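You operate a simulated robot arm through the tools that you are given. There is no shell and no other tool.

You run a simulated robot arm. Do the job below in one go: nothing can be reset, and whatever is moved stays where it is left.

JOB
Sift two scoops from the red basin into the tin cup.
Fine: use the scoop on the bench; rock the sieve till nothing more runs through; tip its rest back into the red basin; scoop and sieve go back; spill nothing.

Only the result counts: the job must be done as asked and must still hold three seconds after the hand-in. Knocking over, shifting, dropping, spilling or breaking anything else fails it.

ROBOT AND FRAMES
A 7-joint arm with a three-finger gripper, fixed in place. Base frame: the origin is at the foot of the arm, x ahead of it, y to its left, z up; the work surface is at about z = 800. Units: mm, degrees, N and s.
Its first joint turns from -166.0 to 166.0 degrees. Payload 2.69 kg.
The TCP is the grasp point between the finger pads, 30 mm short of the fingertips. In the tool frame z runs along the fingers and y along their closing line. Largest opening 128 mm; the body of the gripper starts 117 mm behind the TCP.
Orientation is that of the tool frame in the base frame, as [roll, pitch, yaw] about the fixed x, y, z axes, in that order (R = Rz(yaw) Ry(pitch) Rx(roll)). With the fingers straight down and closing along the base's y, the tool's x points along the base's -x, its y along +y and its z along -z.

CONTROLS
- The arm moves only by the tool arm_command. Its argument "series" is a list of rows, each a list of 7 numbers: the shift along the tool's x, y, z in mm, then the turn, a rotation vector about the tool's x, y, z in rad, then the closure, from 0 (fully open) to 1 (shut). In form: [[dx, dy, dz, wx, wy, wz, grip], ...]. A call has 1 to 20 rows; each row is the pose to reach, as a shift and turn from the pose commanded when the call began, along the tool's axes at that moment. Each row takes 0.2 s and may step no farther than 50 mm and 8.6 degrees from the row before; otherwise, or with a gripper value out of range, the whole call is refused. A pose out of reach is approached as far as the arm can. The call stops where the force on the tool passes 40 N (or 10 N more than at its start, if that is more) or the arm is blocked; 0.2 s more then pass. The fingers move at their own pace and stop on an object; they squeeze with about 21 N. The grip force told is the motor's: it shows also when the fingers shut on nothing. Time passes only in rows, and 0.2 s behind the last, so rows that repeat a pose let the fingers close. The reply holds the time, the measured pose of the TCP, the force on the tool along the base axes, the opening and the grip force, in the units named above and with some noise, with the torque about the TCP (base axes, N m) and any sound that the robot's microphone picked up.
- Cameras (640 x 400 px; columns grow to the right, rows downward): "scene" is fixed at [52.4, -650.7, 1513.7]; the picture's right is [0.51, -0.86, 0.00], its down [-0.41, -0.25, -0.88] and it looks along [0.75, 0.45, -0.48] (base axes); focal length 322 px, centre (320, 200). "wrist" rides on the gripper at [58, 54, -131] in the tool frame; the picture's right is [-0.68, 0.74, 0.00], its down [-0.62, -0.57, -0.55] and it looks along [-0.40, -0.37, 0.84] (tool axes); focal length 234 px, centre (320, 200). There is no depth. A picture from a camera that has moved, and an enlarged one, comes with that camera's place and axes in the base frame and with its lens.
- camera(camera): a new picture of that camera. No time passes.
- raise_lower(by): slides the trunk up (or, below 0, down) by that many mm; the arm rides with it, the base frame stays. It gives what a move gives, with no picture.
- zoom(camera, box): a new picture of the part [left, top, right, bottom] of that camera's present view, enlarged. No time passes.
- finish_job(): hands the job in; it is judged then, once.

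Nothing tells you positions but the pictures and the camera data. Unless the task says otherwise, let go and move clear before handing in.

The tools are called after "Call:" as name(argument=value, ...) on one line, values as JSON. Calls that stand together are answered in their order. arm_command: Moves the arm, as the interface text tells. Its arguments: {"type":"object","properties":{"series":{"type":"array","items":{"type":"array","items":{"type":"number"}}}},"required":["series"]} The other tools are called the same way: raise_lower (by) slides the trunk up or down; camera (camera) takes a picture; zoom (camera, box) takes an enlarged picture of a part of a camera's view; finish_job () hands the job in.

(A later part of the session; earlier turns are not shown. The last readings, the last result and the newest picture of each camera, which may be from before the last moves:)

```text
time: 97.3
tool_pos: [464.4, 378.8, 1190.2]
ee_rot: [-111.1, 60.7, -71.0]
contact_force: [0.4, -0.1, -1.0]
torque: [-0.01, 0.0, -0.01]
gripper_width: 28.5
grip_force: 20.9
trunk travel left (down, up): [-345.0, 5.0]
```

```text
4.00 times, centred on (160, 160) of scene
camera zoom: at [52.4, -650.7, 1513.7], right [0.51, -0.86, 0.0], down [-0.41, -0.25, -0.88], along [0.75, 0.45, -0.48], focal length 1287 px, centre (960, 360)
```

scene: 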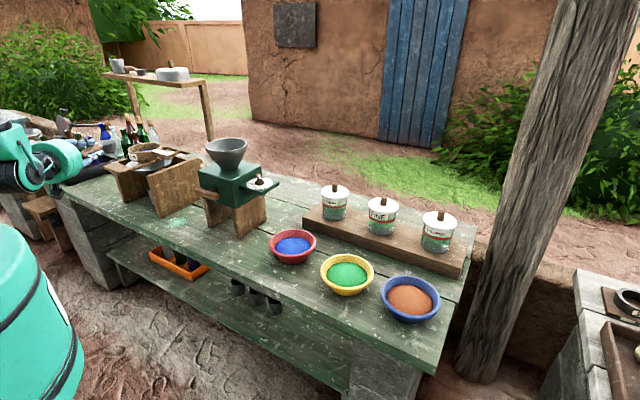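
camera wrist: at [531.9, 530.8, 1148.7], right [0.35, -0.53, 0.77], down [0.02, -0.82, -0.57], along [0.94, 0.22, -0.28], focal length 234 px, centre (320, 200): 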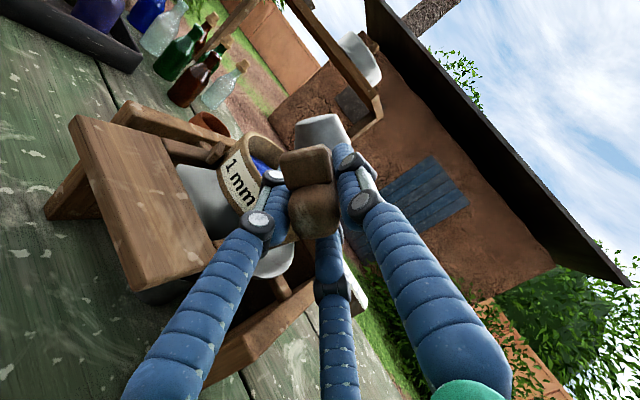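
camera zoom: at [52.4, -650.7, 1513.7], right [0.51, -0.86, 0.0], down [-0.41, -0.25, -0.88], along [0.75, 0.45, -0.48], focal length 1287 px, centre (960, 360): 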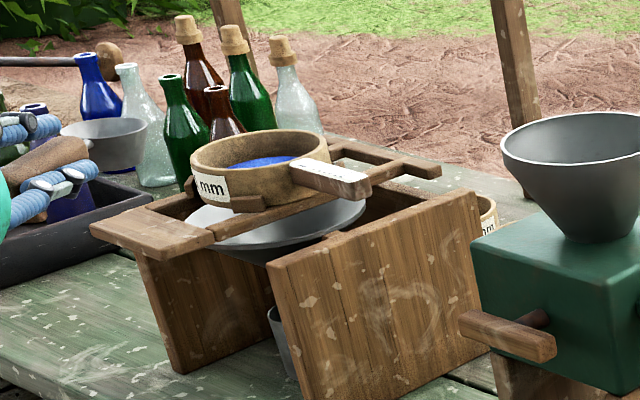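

Both scoops are in the sieve, nothing spilled. Now I swing back and take the scoop home, turning it parallel to x.

Call:
arm_command(series=[[19.2, -36.7, -0.7, 0.0603, 0.0313, 0.0122, 1], [38.7, -73, -3.8, 0.1207, 0.0626, 0.0244, 1], [58.5, -108.8, -10, 0.181, 0.0938, 0.0366, 1], [78.4, -143.9, -18.8, 0.2413, 0.1251, 0.0488, 1], [98.6, -178.2, -30.4, 0.3017, 0.1564, 0.061, 1], [118.6, -211.4, -44.6, 0.362, 0.1877, 0.0732, 1], [138.7, -243.4, -61.4, 0.4223, 0.219, 0.0854, 1], [158.5, -274.1, -80.8, 0.4826, 0.2502, 0.0976, 1], [178.1, -303.4, -102.6, 0.543, 0.2815, 0.1098, 1], [178.1, -303.4, -102.6, 0.543, 0.2815, 0.1098, 1]])

Call:
zoom(camera="scene", box=[180, 100, 300, 200])

```text
time: 99.5
tool_pos: [596.7, 36.1, 1190.9]
ee_rot: [-111.1, 60.8, -106.6]
contact_force: [0.3, -0.4, -0.8]
torque: [-0.02, 0.02, 0.02]
gripper_width: 28.7
grip_force: 20.3
trunk travel left (down, up): [-345.0, 5.0]
```

```text
4.00 times, centred on (240, 150) of scene
camera zoom: at [52.4, -650.7, 1513.7], right [0.51, -0.86, 0.0], down [-0.41, -0.25, -0.88], along [0.75, 0.45, -0.48], focal length 1287 px, centre (640, 400)
```

zoom: 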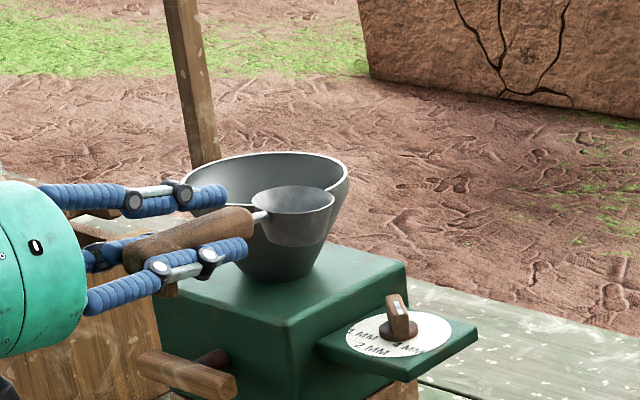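

The scoop's aligned with x. I'll go down in front of the bench first, then forward to just above its resting place, keeping under the mill's dial plate and tipping the nose down 8° for hand clearance.

Call:
arm_command(series=[[37, 17, 7.2, -0.016, 0.0143, -0.0006, 1], [74, 34, 14.4, -0.0317, 0.0286, -0.0012, 1], [111, 51, 21.6, -0.0475, 0.0429, -0.0018, 1], [148, 68, 28.8, -0.0634, 0.0571, -0.0025, 1], [185, 85, 36, -0.0792, 0.0714, -0.0031, 1], [222, 102, 43.2, -0.0951, 0.0857, -0.0037, 1], [259.7, 119.6, 50.5, -0.1109, 0.1, -0.0043, 1], [268.4, 117.9, 85.5, -0.1109, 0.1, -0.0043, 1], [277.2, 116.2, 120.6, -0.1109, 0.1, -0.0043, 1], [285.9, 114.5, 155.6, -0.1109, 0.1, -0.0043, 1], [285.9, 114.5, 155.6, -0.1109, 0.1, -0.0043, 1]])

Call:
camera(camera="scene")

Call:
zoom(camera="scene", box=[210, 200, 330, 290])

Call:
camera(camera="wrist")

```text
time: 101.9
tool_pos: [700.3, 10.7, 861.2]
ee_rot: [-125.8, 57.8, -116.1]
contact_force: [0.4, -0.3, -0.7]
torque: [0.0, 0.0, -0.01]
gripper_width: 29.0
grip_force: 20.7
trunk travel left (down, up): [-345.0, 5.0]
```

```text
taken
```

scene: 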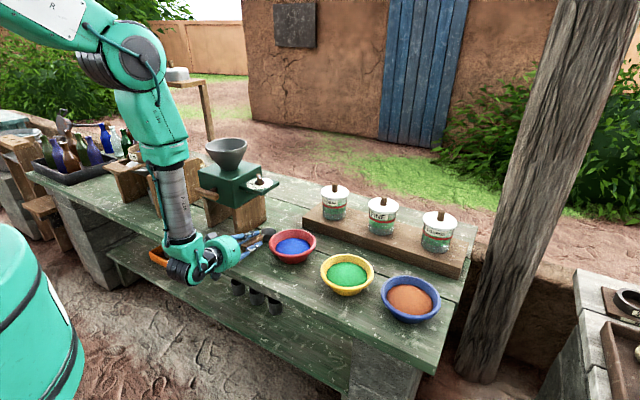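

```text
4.44 times, centred on (270, 245) of scene
camera zoom: at [52.4, -650.7, 1513.7], right [0.51, -0.86, 0.0], down [-0.41, -0.25, -0.88], along [0.75, 0.45, -0.48], focal length 1430 px, centre (542, 0)
```

zoom: 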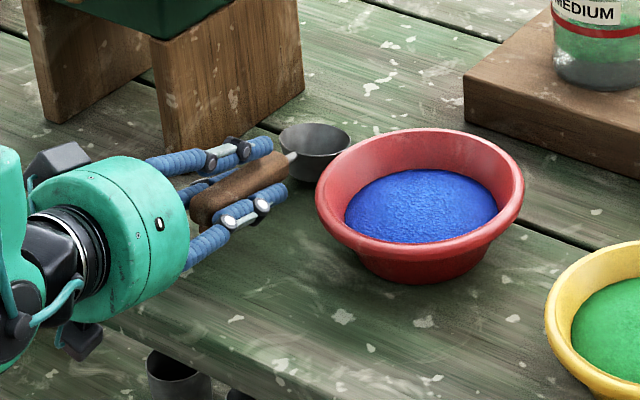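

```text
taken
camera wrist: at [549.4, 18.4, 829.1], right [-0.01, 0.97, 0.25], down [-0.25, -0.25, 0.94], along [0.97, -0.06, 0.24], focal length 234 px, centre (320, 200)
```

wrist: 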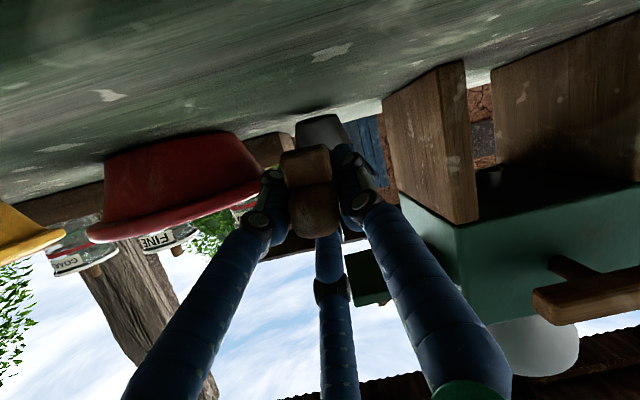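

The bowl is just above its place, with about 14 mm to spare beside the basin. I'll nudge it 10 mm forward and lower it until it touches.

Call:
arm_command(series=[[0, -6.6, 9, 0, 0, 0, 1], [5.1, -4, 10.9, 0, 0, 0, 1], [8.5, -2.3, 12.1, 0, 0, 0, 1], [11, -1, 13.1, 0, 0, 0, 1], [13.5, 0.3, 14, 0, 0, 0, 1], [13.5, 0.3, 14, 0, 0, 0, 1]])

Call:
zoom(camera="scene", box=[230, 210, 310, 270])

```text
time: 103.3
tool_pos: [709.2, 6.9, 845.3]
ee_rot: [-125.6, 57.9, -116.0]
contact_force: [-0.1, -0.2, 6.3]
torque: [0.11, -0.76, 0.1]
gripper_width: 28.6
grip_force: 20.8
trunk travel left (down, up): [-345.0, 5.0]
```

```text
6.67 times, centred on (270, 240) of scene
camera zoom: at [52.4, -650.7, 1513.7], right [0.51, -0.86, 0.0], down [-0.41, -0.25, -0.88], along [0.75, 0.45, -0.48], focal length 2145 px, centre (653, -67)
```

zoom: 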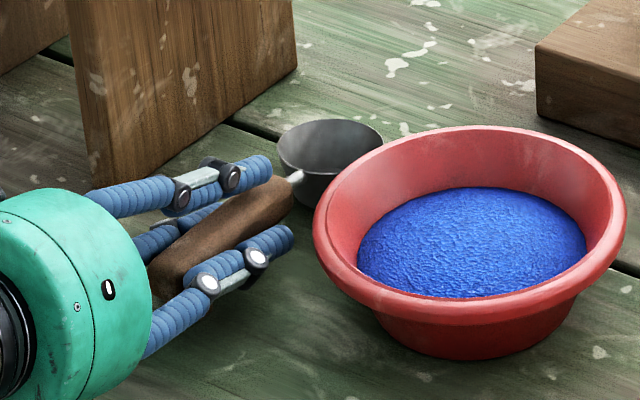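

The bowl is on the bench. I'll open the fingers gradually so the handle settles down gently.

Call:
arm_command(series=[[0, 0, 0, 0, 0, 0, 0.772], [0, 0, 0, 0, 0, 0, 0.768], [0, 0, 0, 0, 0, 0, 0.764], [0, 0, 0, 0, 0, 0, 0.76], [0, 0, 0, 0, 0, 0, 0.75], [0, 0, 0, 0, 0, 0, 0.74], [0, 0, 0, 0, 0, 0, 0.72], [0, 0, 0, 0, 0, 0, 0.7], [0, 0, 0, 0, 0, 0, 0.66], [0, 0, 0, 0, 0, 0, 0.62], [0, 0, 0, 0, 0, 0, 0.6]])

Call:
zoom(camera="scene", box=[230, 210, 310, 270])

Call:
zoom(camera="wrist", box=[220, 80, 420, 250])

```text
time: 105.7
tool_pos: [708.1, 5.5, 844.6]
ee_rot: [-125.7, 57.8, -116.1]
contact_force: [-0.4, -0.1, 0.3]
torque: [0.0, 0.03, 0.03]
gripper_width: 51.4
grip_force: 0.1
trunk travel left (down, up): [-345.0, 5.0]
```

```text
6.67 times, centred on (270, 240) of scene
camera zoom: at [52.4, -650.7, 1513.7], right [0.51, -0.86, 0.0], down [-0.41, -0.25, -0.88], along [0.75, 0.45, -0.48], focal length 2145 px, centre (653, -67)
```

zoom: 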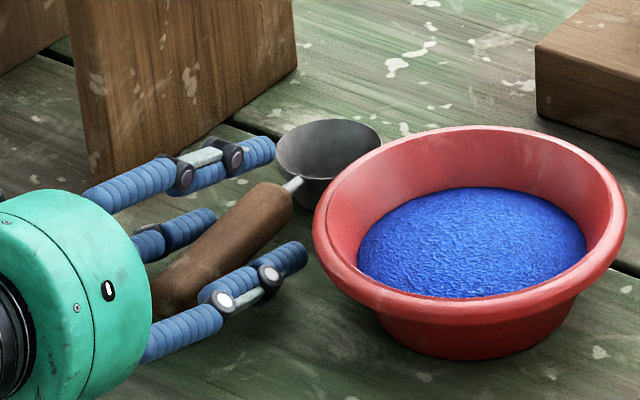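

```text
2.35 times, centred on (320, 165) of wrist
camera zoom: at [559.3, 13.5, 812.7], right [-0.01, 0.97, 0.25], down [-0.25, -0.25, 0.94], along [0.97, -0.06, 0.24], focal length 551 px, centre (320, 282)
```

zoom: 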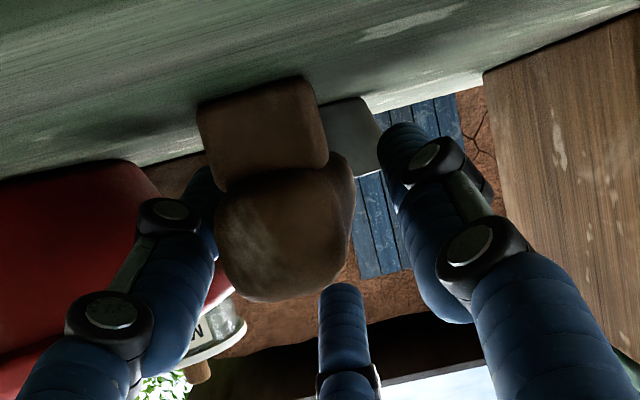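

The scoop rests on bowl and foot. Backing the hand straight out along the tool axis.

Call:
arm_command(series=[[0, 0, -10, 0, 0, 0, 0.6], [0, 0, -25, 0, 0, 0, 0.6], [0, 0, -50, 0, 0, 0, 0.6], [0, 0, -80, 0, 0, 0, 0.6], [0, 0, -115, 0, 0, 0, 0.6], [0, 0, -150, 0, 0, 0, 0.6]])

Call:
zoom(camera="scene", box=[230, 210, 330, 280])

```text
time: 107.1
tool_pos: [565.5, -7.7, 891.7]
ee_rot: [-125.7, 57.9, -116.1]
contact_force: [0.4, 0.3, 1.0]
torque: [0.03, 0.02, 0.0]
gripper_width: 51.1
grip_force: 0.2
trunk travel left (down, up): [-345.0, 5.0]
```

```text
5.71 times, centred on (280, 245) of scene
camera zoom: at [52.4, -650.7, 1513.7], right [0.51, -0.86, 0.0], down [-0.41, -0.25, -0.88], along [0.75, 0.45, -0.48], focal length 1838 px, centre (549, -57)
```

zoom: 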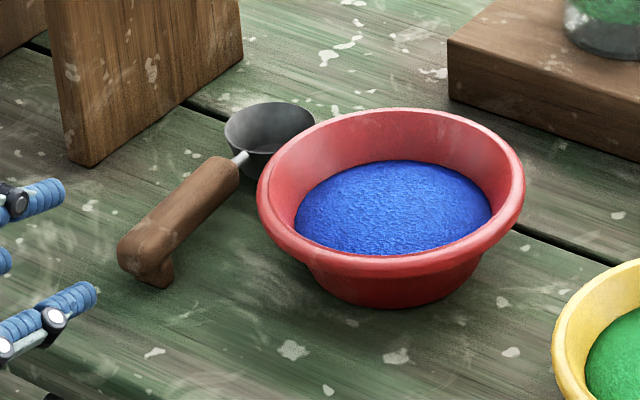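

The scoop is back within about 15 mm of where it lay. The basin, however, sits about 45 mm from its original spot, so I'll turn the hand to grip its near rim and slide it home.

Call:
arm_command(series=[[-0.5, -12.7, 7.5, -0.0579, 0.0642, -0.1145, 0.6], [-1, -25.3, 14.9, -0.1158, 0.1285, -0.229, 0.6], [-1.5, -38, 22.4, -0.1736, 0.1927, -0.3435, 0.6], [-2, -50.6, 29.8, -0.2315, 0.257, -0.458, 0.6], [-2.5, -63.3, 37.3, -0.2894, 0.3212, -0.5724, 0.6], [-3, -75.9, 44.7, -0.3473, 0.3854, -0.6869, 0.6], [-3.5, -88.6, 52.2, -0.4051, 0.4497, -0.8014, 0.6], [-4, -101.2, 59.6, -0.463, 0.5139, -0.9159, 0.6], [-4, -101.2, 59.6, -0.463, 0.5139, -0.9159, 0.6]])

Call:
camera(camera="wrist")

Call:
zoom(camera="scene", box=[220, 180, 340, 280])

```text
time: 109.1
tool_pos: [645.7, -87.0, 919.4]
ee_rot: [-144.9, -0.1, -98.0]
contact_force: [0.0, -0.3, -0.3]
torque: [0.02, 0.0, 0.03]
gripper_width: 51.3
grip_force: 0.1
trunk travel left (down, up): [-345.0, 5.0]
```

```text
taken
camera wrist: at [519.9, -129.2, 996.9], right [-0.5, 0.75, -0.42], down [0.23, 0.59, 0.77], along [0.83, 0.29, -0.47], focal length 234 px, centre (320, 200)
```

wrist: 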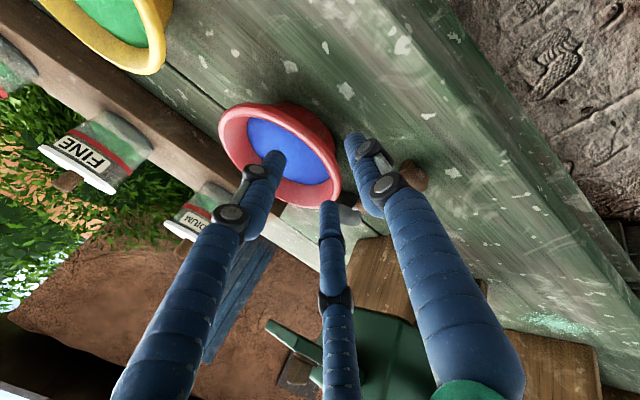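

```text
4.00 times, centred on (280, 230) of scene
camera zoom: at [52.4, -650.7, 1513.7], right [0.51, -0.86, 0.0], down [-0.41, -0.25, -0.88], along [0.75, 0.45, -0.48], focal length 1287 px, centre (480, 80)
```

zoom: 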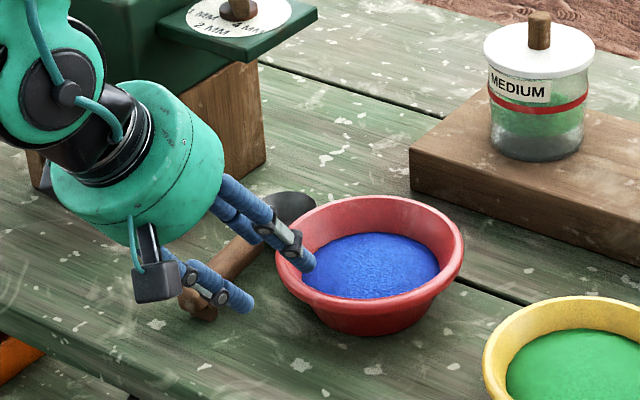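

The fingers straddle the near rim. Zooming in to check the approach line.

Call:
zoom(camera="wrist", box=[200, 80, 440, 240])

Call:
zoom(camera="scene", box=[255, 205, 335, 265])

```text
2.50 times, centred on (320, 160) of wrist
camera zoom: at [519.9, -129.2, 996.9], right [-0.5, 0.75, -0.42], down [0.23, 0.59, 0.77], along [0.83, 0.29, -0.47], focal length 585 px, centre (320, 300)
```

zoom: 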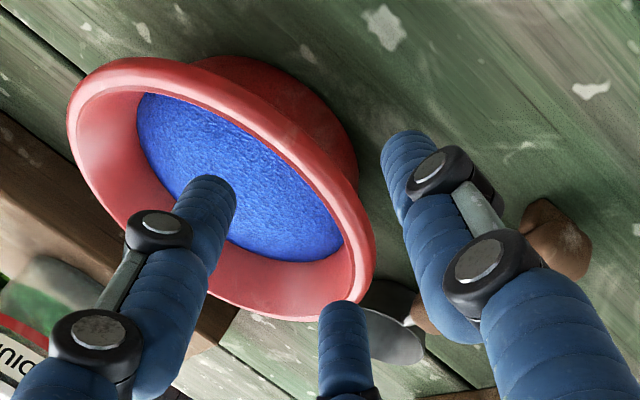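

```text
6.67 times, centred on (295, 235) of scene
camera zoom: at [52.4, -650.7, 1513.7], right [0.51, -0.86, 0.0], down [-0.41, -0.25, -0.88], along [0.75, 0.45, -0.48], focal length 2145 px, centre (487, -33)
```

zoom: 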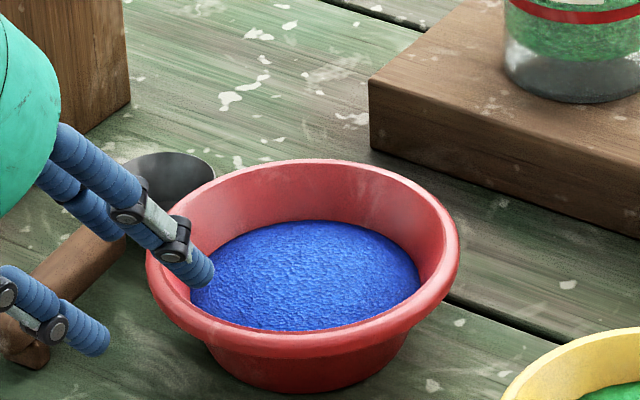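

The rim's lip lies midway between the fingers. Moving in along the tool axis and closing gently on the rim.

Call:
arm_command(series=[[0, 0, 20, 0, 0, 0, 0.6], [0, 0, 40, 0, 0, 0, 0.6], [0, 0, 55, 0, 0, 0, 0.6], [0, 0, 66, 0, 0, 0, 0.6], [0, 0, 66, 0, 0, 0, 0.6]])

Call:
camera(camera="wrist")

Call:
zoom(camera="scene", box=[255, 205, 335, 265])

```text
time: 110.2
tool_pos: [688.9, -94.5, 871.0]
ee_rot: [-144.4, 0.0, -98.0]
contact_force: [-4.3, -0.9, 17.2]
torque: [-0.18, -0.38, -0.06]
gripper_width: 60.8
grip_force: 5.9
trunk travel left (down, up): [-345.0, 5.0]
stopped in row 5: the force on the tool passed its limit at 49 N (the readings are from after the stop); the commanded pose is now the measured one
```

```text
taken
camera wrist: at [561.1, -135.8, 946.3], right [-0.5, 0.75, -0.43], down [0.23, 0.59, 0.78], along [0.84, 0.29, -0.46], focal length 234 px, centre (320, 200)
```

wrist: 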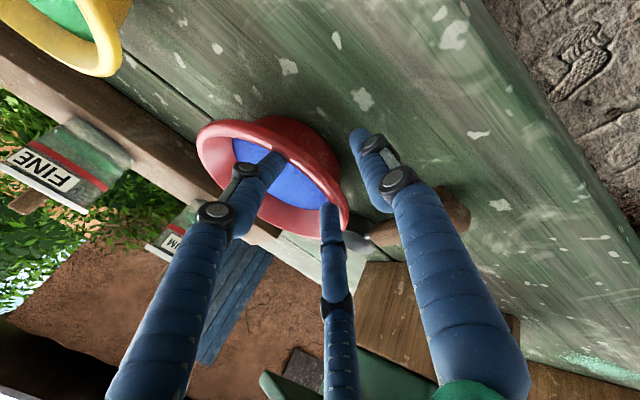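

```text
6.67 times, centred on (295, 235) of scene
camera zoom: at [52.4, -650.7, 1513.7], right [0.51, -0.86, 0.0], down [-0.41, -0.25, -0.88], along [0.75, 0.45, -0.48], focal length 2145 px, centre (487, -33)
```

zoom: 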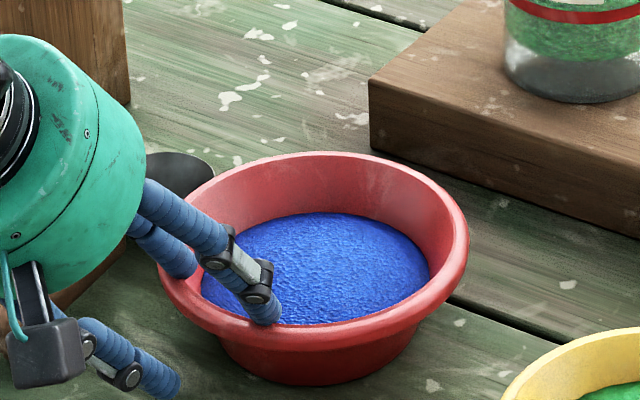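

The tool met resistance at the rim and nudged the basin a few millimetres. I'll look closely at what touches what.

Call:
zoom(camera="wrist", box=[180, 90, 440, 270])

Call:
zoom(camera="scene", box=[270, 225, 310, 255])

```text
2.22 times, centred on (310, 180) of wrist
camera zoom: at [561.1, -135.8, 946.3], right [-0.5, 0.75, -0.43], down [0.23, 0.59, 0.78], along [0.84, 0.29, -0.46], focal length 520 px, centre (342, 244)
```

zoom: 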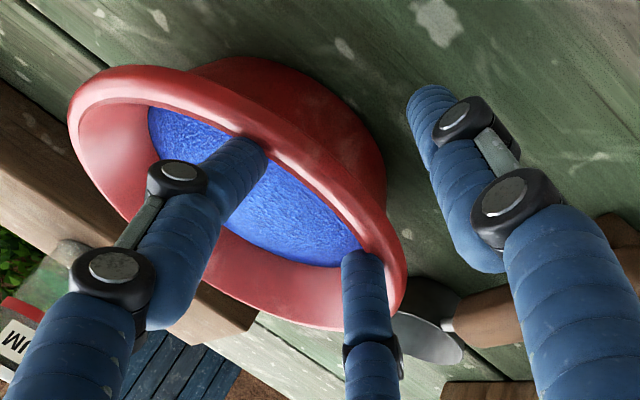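

```text
13.33 times, centred on (290, 240) of scene
camera zoom: at [52.4, -650.7, 1513.7], right [0.51, -0.86, 0.0], down [-0.41, -0.25, -0.88], along [0.75, 0.45, -0.48], focal length 4289 px, centre (720, -333)
```

zoom: 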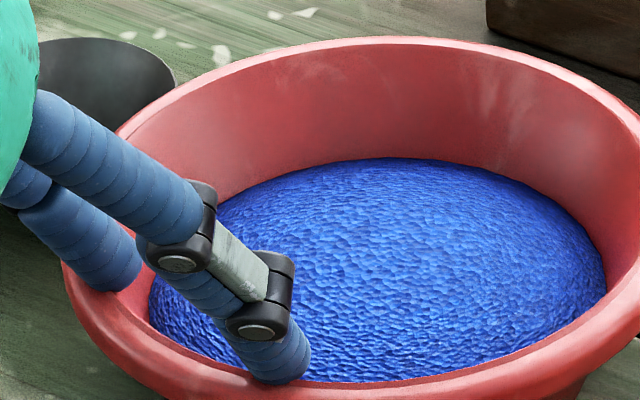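

Both inner fingertips landed on top of the lip, so the hand is about 20 mm too far out. I'll back off, shift inwards, and go in again with a wider opening.

Call:
arm_command(series=[[0, 0, -15, 0, 0, 0, 0.5], [0, 0, -30, 0, 0, 0, 0.5], [0, -10, -30, 0, 0, 0, 0.5], [0, -20, -30, 0, 0, 0, 0.5]])

Call:
zoom(camera="wrist", box=[180, 90, 440, 270])

Call:
zoom(camera="scene", box=[255, 205, 335, 265])

```text
time: 111.2
tool_pos: [684.8, -95.8, 905.6]
ee_rot: [-144.6, -0.1, -98.1]
contact_force: [-0.2, 0.5, 0.2]
torque: [-0.04, -0.01, 0.01]
gripper_width: 63.9
grip_force: 0.1
trunk travel left (down, up): [-345.0, 5.0]
```

```text
2.22 times, centred on (310, 180) of wrist
camera zoom: at [558.9, -136.5, 981.0], right [-0.5, 0.75, -0.43], down [0.23, 0.59, 0.78], along [0.84, 0.29, -0.47], focal length 520 px, centre (342, 244)
```

zoom: 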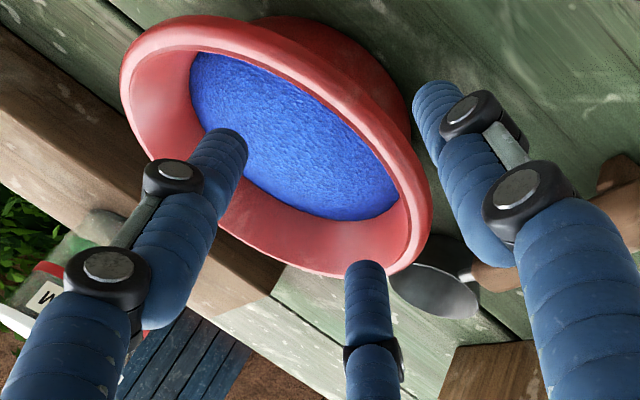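

```text
6.67 times, centred on (295, 235) of scene
camera zoom: at [52.4, -650.7, 1513.7], right [0.51, -0.86, 0.0], down [-0.41, -0.25, -0.88], along [0.75, 0.45, -0.48], focal length 2145 px, centre (487, -33)
```

zoom: 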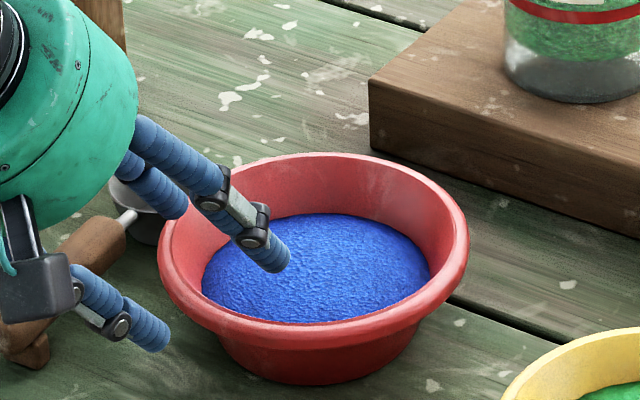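

Now the lip sits in the middle of the real gap between inner and outer fingers. Going straight in.

Call:
arm_command(series=[[0, 0, 12, 0, 0, 0, 0.5], [0, 0, 24, 0, 0, 0, 0.5], [0, 0, 34, 0, 0, 0, 0.5], [0, 0, 34, 0, 0, 0, 0.5]])

Call:
zoom(camera="wrist", box=[180, 90, 440, 270])

Call:
zoom(camera="scene", box=[255, 205, 335, 265])

```text
time: 112.2
tool_pos: [704.7, -98.9, 877.4]
ee_rot: [-144.5, 0.1, -98.1]
contact_force: [-0.1, -0.7, 0.2]
torque: [-0.04, 0.01, -0.01]
gripper_width: 64.1
grip_force: 0.0
trunk travel left (down, up): [-345.0, 5.0]
```

```text
2.22 times, centred on (310, 180) of wrist
camera zoom: at [578.9, -139.6, 953.3], right [-0.5, 0.75, -0.43], down [0.23, 0.59, 0.78], along [0.84, 0.29, -0.47], focal length 520 px, centre (342, 244)
```

zoom: 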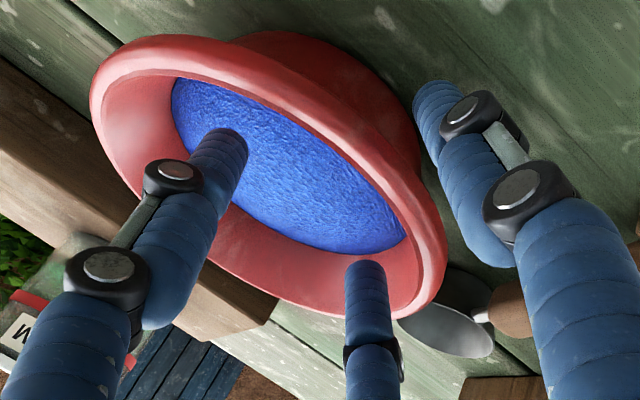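

```text
6.67 times, centred on (295, 235) of scene
camera zoom: at [52.4, -650.7, 1513.7], right [0.51, -0.86, 0.0], down [-0.41, -0.25, -0.88], along [0.75, 0.45, -0.48], focal length 2145 px, centre (487, -33)
```

zoom: 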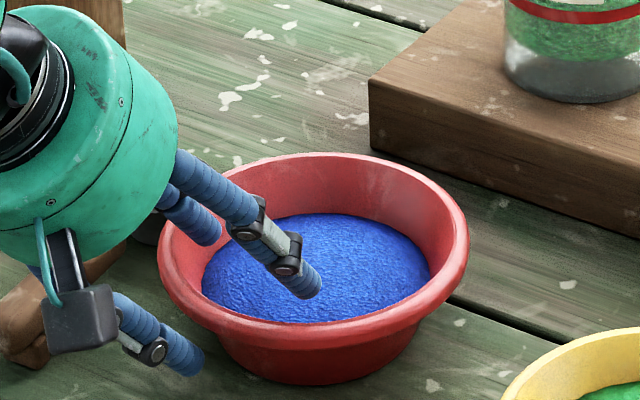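

The lip is between the fingers with no contact. Closing on it now.

Call:
arm_command(series=[[0, 0, 0, 0, 0, 0, 0.6], [0, 0, 0, 0, 0, 0, 0.7], [0, 0, 0, 0, 0, 0, 0.8], [0, 0, 0, 0, 0, 0, 0.9], [0, 0, 0, 0, 0, 0, 1], [0, 0, 0, 0, 0, 0, 1]])

Call:
zoom(camera="wrist", box=[180, 90, 440, 270])

Call:
zoom(camera="scene", box=[255, 205, 335, 265])

```text
time: 113.6
tool_pos: [705.7, -98.9, 878.1]
ee_rot: [-144.8, 0.0, -98.2]
contact_force: [-0.7, -0.5, 0.2]
torque: [0.01, 0.25, 0.04]
gripper_width: 13.1
grip_force: 21.6
trunk travel left (down, up): [-345.0, 5.0]
```

```text
2.22 times, centred on (310, 180) of wrist
camera zoom: at [578.6, -139.6, 953.2], right [-0.5, 0.75, -0.43], down [0.23, 0.59, 0.77], along [0.84, 0.29, -0.47], focal length 520 px, centre (342, 244)
```

zoom: 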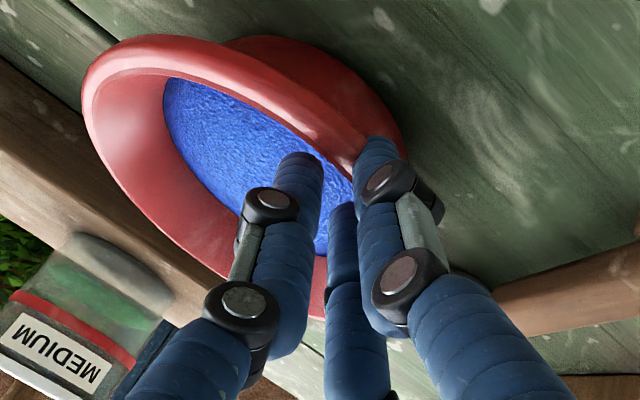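

```text
6.67 times, centred on (295, 235) of scene
camera zoom: at [52.4, -650.7, 1513.7], right [0.51, -0.86, 0.0], down [-0.41, -0.25, -0.88], along [0.75, 0.45, -0.48], focal length 2145 px, centre (487, -33)
```

zoom: 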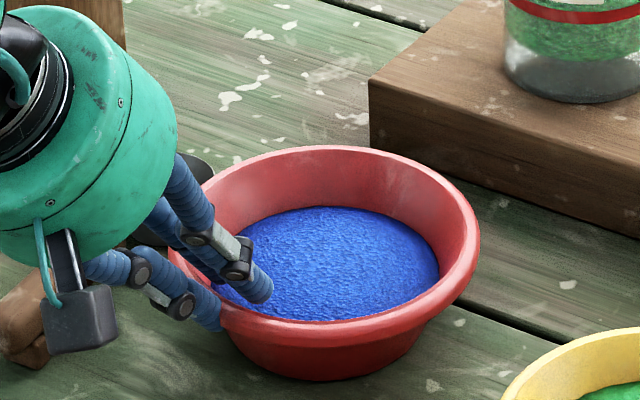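

The rim is held (13 mm lip). I'll slide the basin gently back to its original spot, about 47 mm towards the robot and 27 mm to the right.

Call:
arm_command(series=[[4, 4.2, -3, 0, 0, 0, 1], [10, 10.5, -7.4, 0, 0, 0, 1], [16, 16.8, -11.8, 0, 0, 0, 1], [22, 23.1, -16.3, 0, 0, 0, 1], [28, 29.4, -20.7, 0, 0, 0, 1], [33.2, 34.9, -24.6, 0, 0, 0, 1], [33.2, 34.9, -24.6, 0, 0, 0, 1]])

Call:
zoom(camera="scene", box=[240, 220, 330, 280])

```text
time: 115.2
tool_pos: [658.4, -125.0, 876.6]
ee_rot: [-144.7, 0.0, -98.1]
contact_force: [-0.2, -0.2, 1.1]
torque: [-0.15, 0.14, -0.02]
gripper_width: 12.3
grip_force: 21.0
trunk travel left (down, up): [-345.0, 5.0]
```

```text
6.67 times, centred on (285, 250) of scene
camera zoom: at [52.4, -650.7, 1513.7], right [0.51, -0.86, 0.0], down [-0.41, -0.25, -0.88], along [0.75, 0.45, -0.48], focal length 2145 px, centre (553, -133)
```

zoom: 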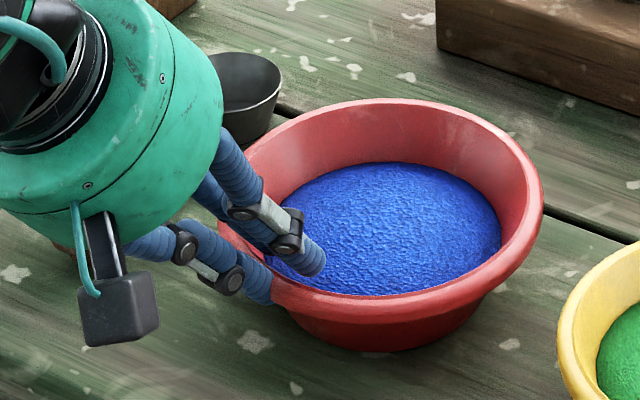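

The rim outline matches the original one almost exactly (slightly tilted while held). Releasing and backing out.

Call:
arm_command(series=[[0, 0, 0, 0, 0, 0, 0.89], [0, 0, 0, 0, 0, 0, 0.87], [0, 0, 0, 0, 0, 0, 0.84], [0, 0, 0, 0, 0, 0, 0.78], [0, 0, 0, 0, 0, 0, 0.7], [0, 0, 0, 0, 0, 0, 0.6], [0, 0, 0, 0, 0, 0, 0.5], [0, 0, 0, 0, 0, 0, 0.5]])

Call:
zoom(camera="scene", box=[240, 220, 330, 280])

Call:
zoom(camera="wrist", box=[180, 90, 440, 270])

```text
time: 117.0
tool_pos: [658.5, -123.9, 876.1]
ee_rot: [-144.6, 0.0, -98.2]
contact_force: [-0.3, -0.7, -0.1]
torque: [0.02, 0.01, -0.04]
gripper_width: 64.1
grip_force: 0.0
trunk travel left (down, up): [-345.0, 5.0]
```

```text
6.67 times, centred on (285, 250) of scene
camera zoom: at [52.4, -650.7, 1513.7], right [0.51, -0.86, 0.0], down [-0.41, -0.25, -0.88], along [0.75, 0.45, -0.48], focal length 2145 px, centre (553, -133)
```

zoom: 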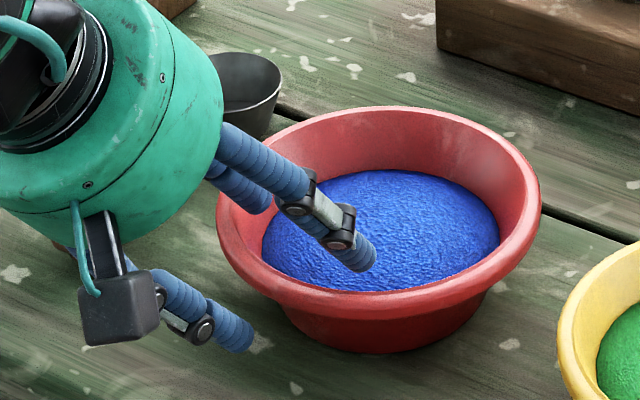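

```text
2.22 times, centred on (310, 180) of wrist
camera zoom: at [531.6, -165.7, 952.2], right [-0.5, 0.75, -0.43], down [0.23, 0.59, 0.78], along [0.84, 0.29, -0.47], focal length 520 px, centre (342, 244)
```

zoom: 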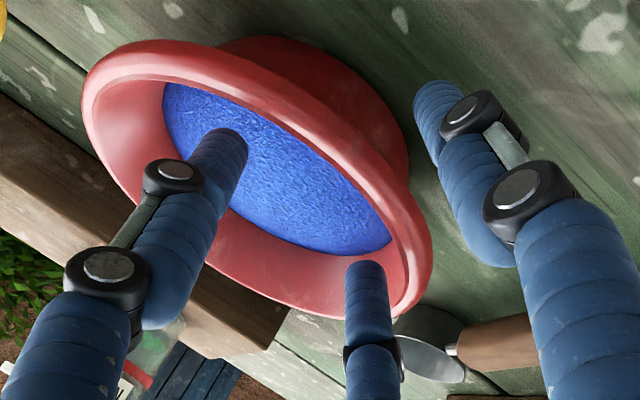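

The basin is back on its original outline within about 1 mm. Backing out of it, then rising and turning the wrist to neutral on the way to the sieve.

Call:
arm_command(series=[[0, 0, -25, 0, 0, 0, 0.5], [0, 0, -55, 0, 0, 0, 0.5], [0, 0, -90, 0, 0, 0, 0.5], [-0.9, -12.1, -114.9, 0, 0, 0.1428, 0.5], [-1.8, -24.1, -139.7, 0, 0, 0.2856, 0.5], [-2.8, -36.2, -164.6, 0, 0, 0.4284, 0.5], [-3.7, -48.3, -189.4, 0, 0, 0.5712, 0.5], [-4.6, -60.4, -214.3, 0, 0, 0.714, 0.5], [-5.5, -72.4, -239.1, 0, 0, 0.8568, 0.5], [-6.4, -84.5, -264, 0, 0, 0.9996, 0.5], [-7.3, -96.6, -288.8, 0, 0, 1.1424, 0.5], [-8.3, -108.6, -313.7, 0, 0, 1.2852, 0.5], [-9.2, -120.7, -338.5, 0, 0, 1.428, 0.5], [-10.1, -132.8, -363.3, 0, 0, 1.5708, 0.5]])

Call:
camera(camera="scene")

Call:
zoom(camera="scene", box=[220, 200, 380, 310])

```text
time: 120.0
tool_pos: [557.2, -100.4, 1248.9]
ee_rot: [179.9, 35.3, 171.9]
contact_force: [0.0, 0.5, 0.2]
torque: [0.01, -0.02, 0.0]
gripper_width: 64.0
grip_force: 0.0
trunk travel left (down, up): [-345.0, 5.0]
```

```text
taken
```

scene: 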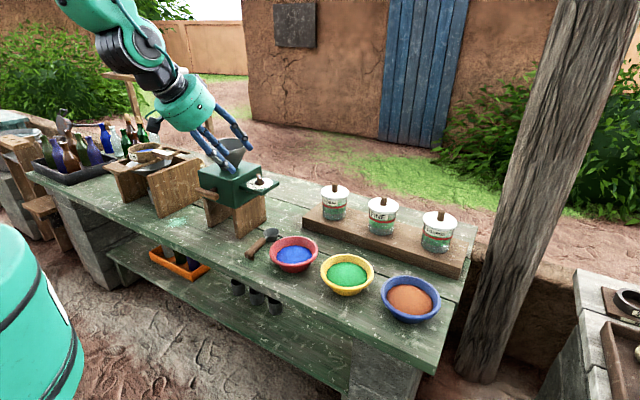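

```text
3.64 times, centred on (300, 255) of scene
camera zoom: at [52.4, -650.7, 1513.7], right [0.51, -0.86, 0.0], down [-0.41, -0.25, -0.88], along [0.75, 0.45, -0.48], focal length 1170 px, centre (393, 0)
```

zoom: 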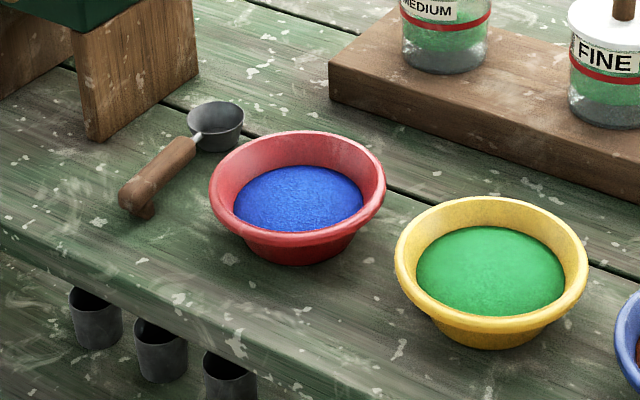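

Scoop and basin look just as at the start. Now I swing the open hand round, high over the mill, turning it to point along +y at the sieve's handle.

Call:
arm_command(series=[[1, 34.4, -1.7, -0.0706, 0, -0.0997, 0.5], [2, 68.8, -3.4, -0.1412, 0, -0.1994, 0.5], [3, 103.1, -5, -0.2118, 0, -0.299, 0.5], [4, 137.5, -6.7, -0.2824, 0, -0.3987, 0.5], [5, 171.9, -8.4, -0.353, 0, -0.4984, 0.5], [6, 206.3, -10.1, -0.4235, 0, -0.5981, 0.5], [7, 240.7, -11.8, -0.4941, 0, -0.6978, 0.5], [8.1, 275, -13.4, -0.5647, 0, -0.7974, 0.5], [9.1, 309.4, -15.1, -0.6353, 0, -0.8971, 0.5], [10.1, 343.8, -16.8, -0.7059, 0, -0.9968, 0.5], [11.1, 378.2, -18.5, -0.7765, 0, -1.0965, 0.5], [12.1, 412.6, -20.2, -0.8471, 0, -1.1962, 0.5], [13.1, 446.9, -21.8, -0.9177, 0, -1.2958, 0.5], [14.1, 481.3, -23.5, -0.9882, 0, -1.3955, 0.5]])

Call:
camera(camera="wrist")

Call:
camera(camera="scene")

```text
time: 123.0
tool_pos: [603.4, 380.3, 1259.2]
ee_rot: [180.0, 35.2, -90.0]
contact_force: [0.1, 0.0, -1.0]
torque: [0.03, -0.01, 0.04]
gripper_width: 63.9
grip_force: 0.1
trunk travel left (down, up): [-345.0, 5.0]
```

```text
taken
camera wrist: at [548.3, 257.5, 1332.3], right [-0.74, 0.55, 0.39], down [0.57, 0.19, 0.8], along [0.37, 0.81, -0.45], focal length 234 px, centre (320, 200)
```

wrist: 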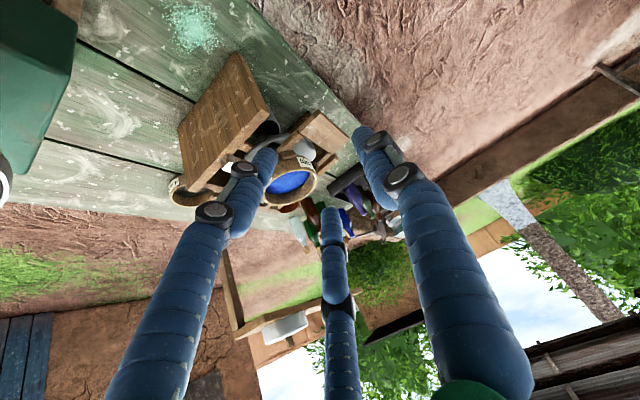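

```text
taken
```

scene: 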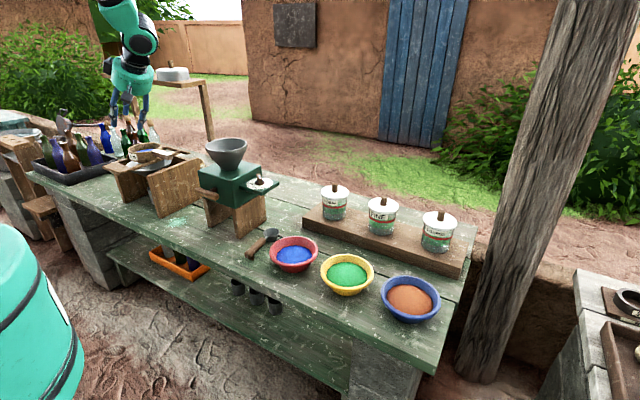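

Good: the hand points along +y. Zooming in on the sieve and its handle to place the grip.

Call:
zoom(camera="wrist", box=[160, 40, 360, 220])

Call:
zoom(camera="scene", box=[100, 130, 220, 220])

```text
2.22 times, centred on (260, 130) of wrist
camera zoom: at [548.3, 257.5, 1332.3], right [-0.74, 0.55, 0.39], down [0.57, 0.19, 0.8], along [0.37, 0.81, -0.45], focal length 520 px, centre (453, 356)
```

zoom: 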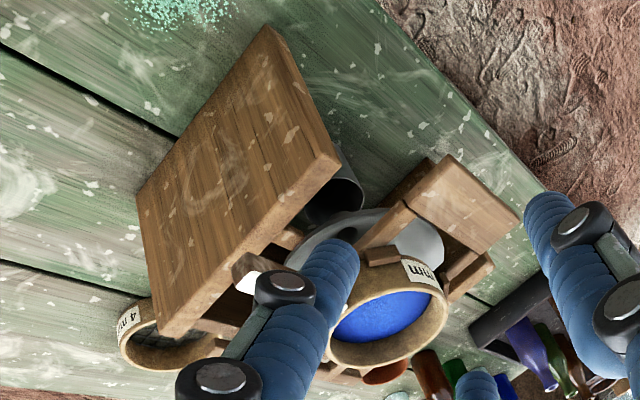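

```text
4.44 times, centred on (160, 175) of scene
camera zoom: at [52.4, -650.7, 1513.7], right [0.51, -0.86, 0.0], down [-0.41, -0.25, -0.88], along [0.75, 0.45, -0.48], focal length 1430 px, centre (1031, 311)
```

zoom: 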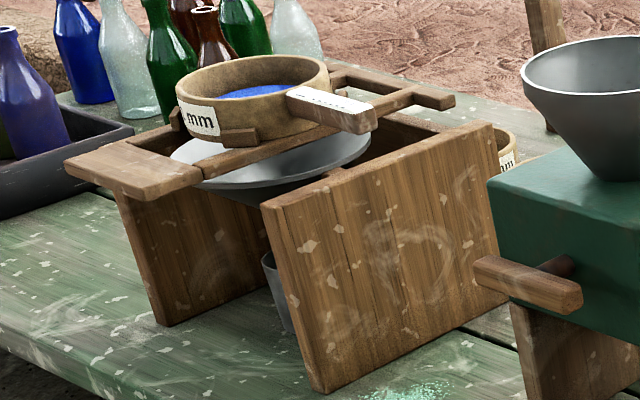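

The handle runs along y at x≈766, from y≈460 to 550, with its axis at z≈1056. I'll move to a pre-grip point behind its end with the tool 40° below horizontal.

Call:
arm_command(series=[[7.7, -27.1, 24.2, 0, -0.043, 0, 0.5], [15.5, -54.2, 48.3, 0, -0.0861, 0, 0.5], [23.2, -81.3, 72.5, 0, -0.1291, 0, 0.5], [30.9, -108.4, 96.7, 0, -0.1722, 0, 0.5], [38.7, -135.5, 120.8, 0, -0.2152, 0, 0.5], [46.4, -162.6, 145, 0, -0.2583, 0, 0.5], [46.4, -162.6, 145, 0, -0.2583, 0, 0.5]])

Call:
camera(camera="wrist")

Call:
zoom(camera="scene", box=[100, 110, 240, 210])

```text
time: 124.6
tool_pos: [764.9, 427.9, 1114.9]
ee_rot: [-179.9, 50.1, -90.0]
contact_force: [0.6, 0.2, -0.6]
torque: [0.06, 0.05, 0.09]
gripper_width: 63.9
grip_force: 0.0
trunk travel left (down, up): [-345.0, 5.0]
```

```text
taken
camera wrist: at [711.1, 289.6, 1153.3], right [-0.74, 0.43, 0.52], down [0.56, -0.03, 0.82], along [0.37, 0.9, -0.23], focal length 234 px, centre (320, 200)
```

wrist: 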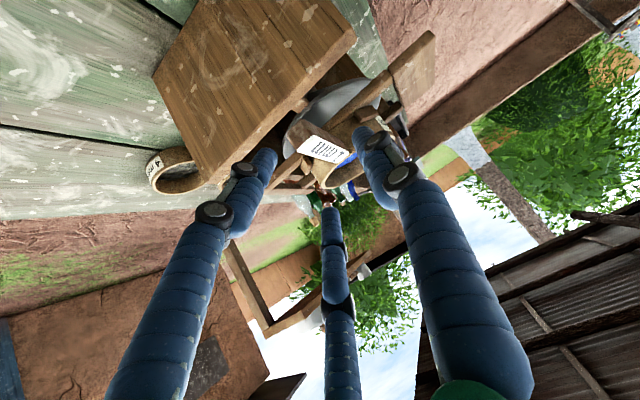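

```text
4.00 times, centred on (170, 160) of scene
camera zoom: at [52.4, -650.7, 1513.7], right [0.51, -0.86, 0.0], down [-0.41, -0.25, -0.88], along [0.75, 0.45, -0.48], focal length 1287 px, centre (920, 360)
```

zoom: 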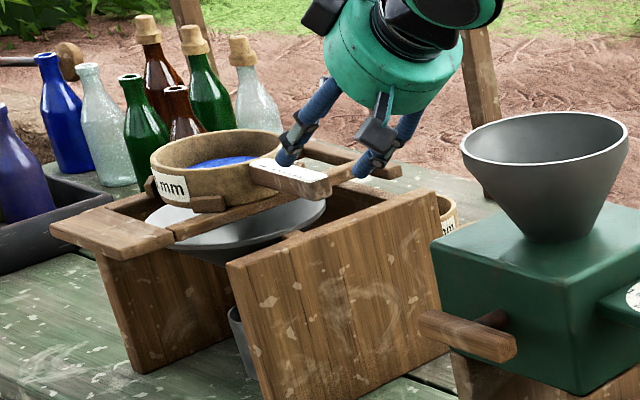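

The handle is between the fingers as seen from both cameras. Zooming once more for the fine alignment.

Call:
zoom(camera="wrist", box=[220, 70, 440, 230])

Call:
zoom(camera="scene", box=[140, 135, 200, 180])

```text
2.50 times, centred on (330, 150) of wrist
camera zoom: at [711.1, 289.6, 1153.3], right [-0.74, 0.43, 0.52], down [0.56, -0.03, 0.82], along [0.37, 0.9, -0.23], focal length 585 px, centre (295, 325)
```

zoom: 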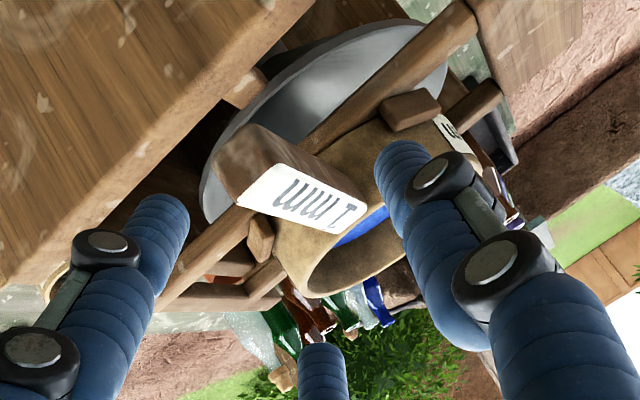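

```text
8.89 times, centred on (170, 158) of scene
camera zoom: at [52.4, -650.7, 1513.7], right [0.51, -0.86, 0.0], down [-0.41, -0.25, -0.88], along [0.75, 0.45, -0.48], focal length 2859 px, centre (1653, 578)
```

zoom: 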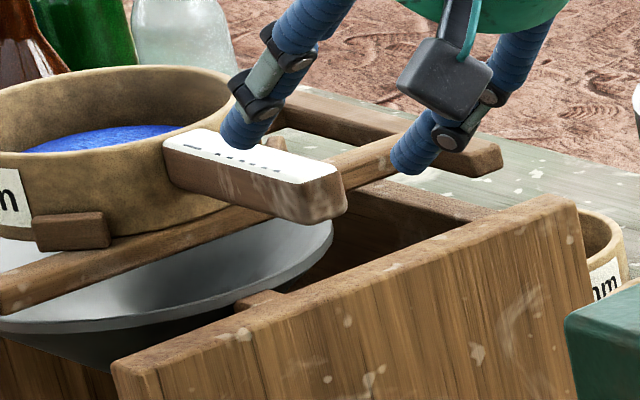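

The handle end is exactly where predicted. Moving in and closing on it.

Call:
arm_command(series=[[0.6, -0.3, 23, 0, 0, 0, 0.5], [1.1, -0.6, 46, 0, 0, 0, 0.5], [1.7, -0.9, 69, 0, 0, 0, 0.5], [2.2, -1.1, 89.2, 0, 0, 0, 0.5], [2.2, -1.1, 89.2, 0, 0, 0, 0.5]])

Call:
zoom(camera="wrist", box=[220, 70, 440, 230])

Call:
zoom(camera="scene", box=[140, 135, 200, 180])

```text
time: 125.8
tool_pos: [766.0, 495.3, 1056.6]
ee_rot: [-179.9, 50.1, -90.0]
contact_force: [-0.4, 0.4, 0.2]
torque: [0.0, 0.03, -0.01]
gripper_width: 64.3
grip_force: 0.1
trunk travel left (down, up): [-345.0, 5.0]
```

```text
2.50 times, centred on (330, 150) of wrist
camera zoom: at [711.9, 357.9, 1095.5], right [-0.74, 0.44, 0.52], down [0.56, -0.03, 0.83], along [0.37, 0.9, -0.23], focal length 585 px, centre (295, 325)
```

zoom: 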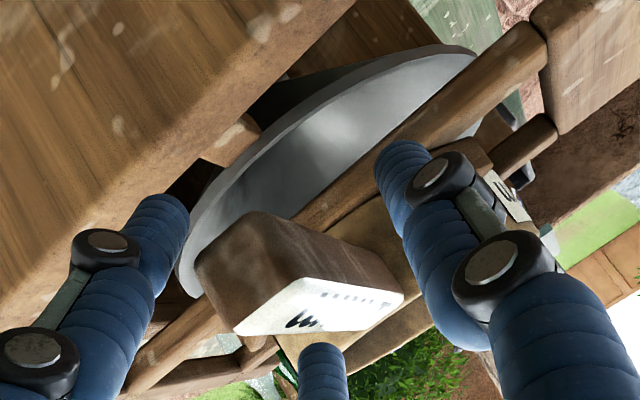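

```text
8.89 times, centred on (170, 158) of scene
camera zoom: at [52.4, -650.7, 1513.7], right [0.51, -0.86, 0.0], down [-0.41, -0.25, -0.88], along [0.75, 0.45, -0.48], focal length 2859 px, centre (1653, 578)
```

zoom: 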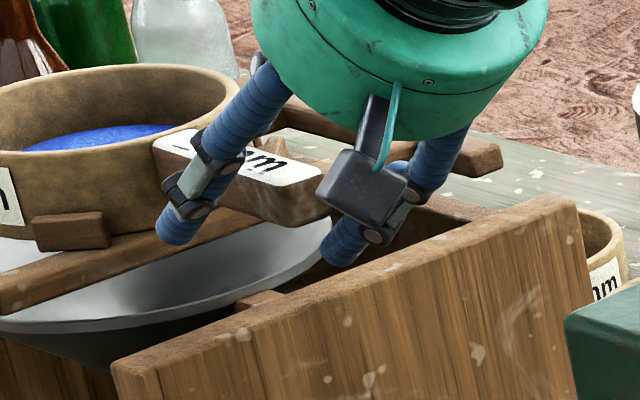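

No contact so far. Closing on the handle.

Call:
arm_command(series=[[0, 0, 0, 0, 0, 0, 0.6], [0, 0, 0, 0, 0, 0, 0.7], [0, 0, 0, 0, 0, 0, 0.8], [0, 0, 0, 0, 0, 0, 0.9], [0, 0, 0, 0, 0, 0, 1], [0, 0, 0, 0, 0, 0, 1]])

Call:
zoom(camera="wrist", box=[220, 70, 440, 230])

Call:
zoom(camera="scene", box=[110, 125, 210, 195])

```text
time: 127.2
tool_pos: [765.8, 496.0, 1057.6]
ee_rot: [-179.9, 50.1, -90.2]
contact_force: [11.0, -1.5, 5.0]
torque: [0.47, -0.25, -1.58]
gripper_width: 37.7
grip_force: 20.5
trunk travel left (down, up): [-345.0, 5.0]
```

```text
2.50 times, centred on (330, 150) of wrist
camera zoom: at [712.7, 357.2, 1095.8], right [-0.74, 0.44, 0.52], down [0.56, -0.03, 0.82], along [0.37, 0.9, -0.23], focal length 585 px, centre (295, 325)
```

zoom: 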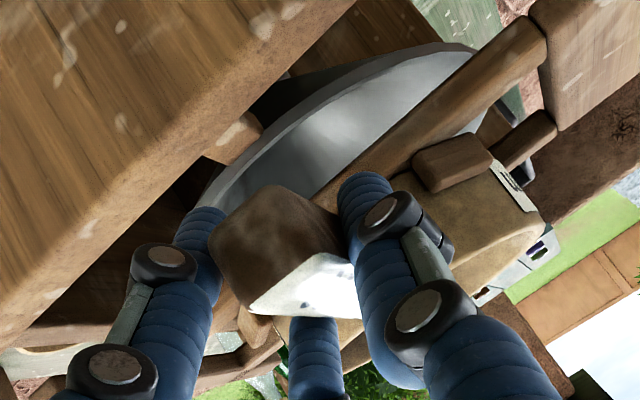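

```text
5.71 times, centred on (160, 160) of scene
camera zoom: at [52.4, -650.7, 1513.7], right [0.51, -0.86, 0.0], down [-0.41, -0.25, -0.88], along [0.75, 0.45, -0.48], focal length 1838 px, centre (1234, 429)
```

zoom: 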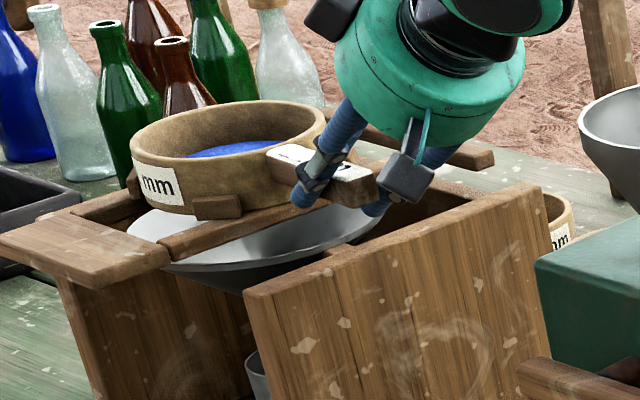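

The grip holds, but a sideways force and twist show the handle points about 3° off my tool. I'll turn and shift the hand slightly to relax it.

Call:
arm_command(series=[[0, -1, 0, 0.0173, 0, 0.0144, 1], [0, -2, 0, 0.0345, 0, 0.0288, 1], [0, -2, 0, 0.0345, 0, 0.0288, 1]])

```text
time: 128.0
tool_pos: [765.6, 493.6, 1057.2]
ee_rot: [-179.8, 50.1, -92.6]
contact_force: [-3.3, 0.7, 5.1]
torque: [0.33, 0.36, 0.23]
gripper_width: 35.9
grip_force: 20.8
trunk travel left (down, up): [-345.0, 5.0]
```

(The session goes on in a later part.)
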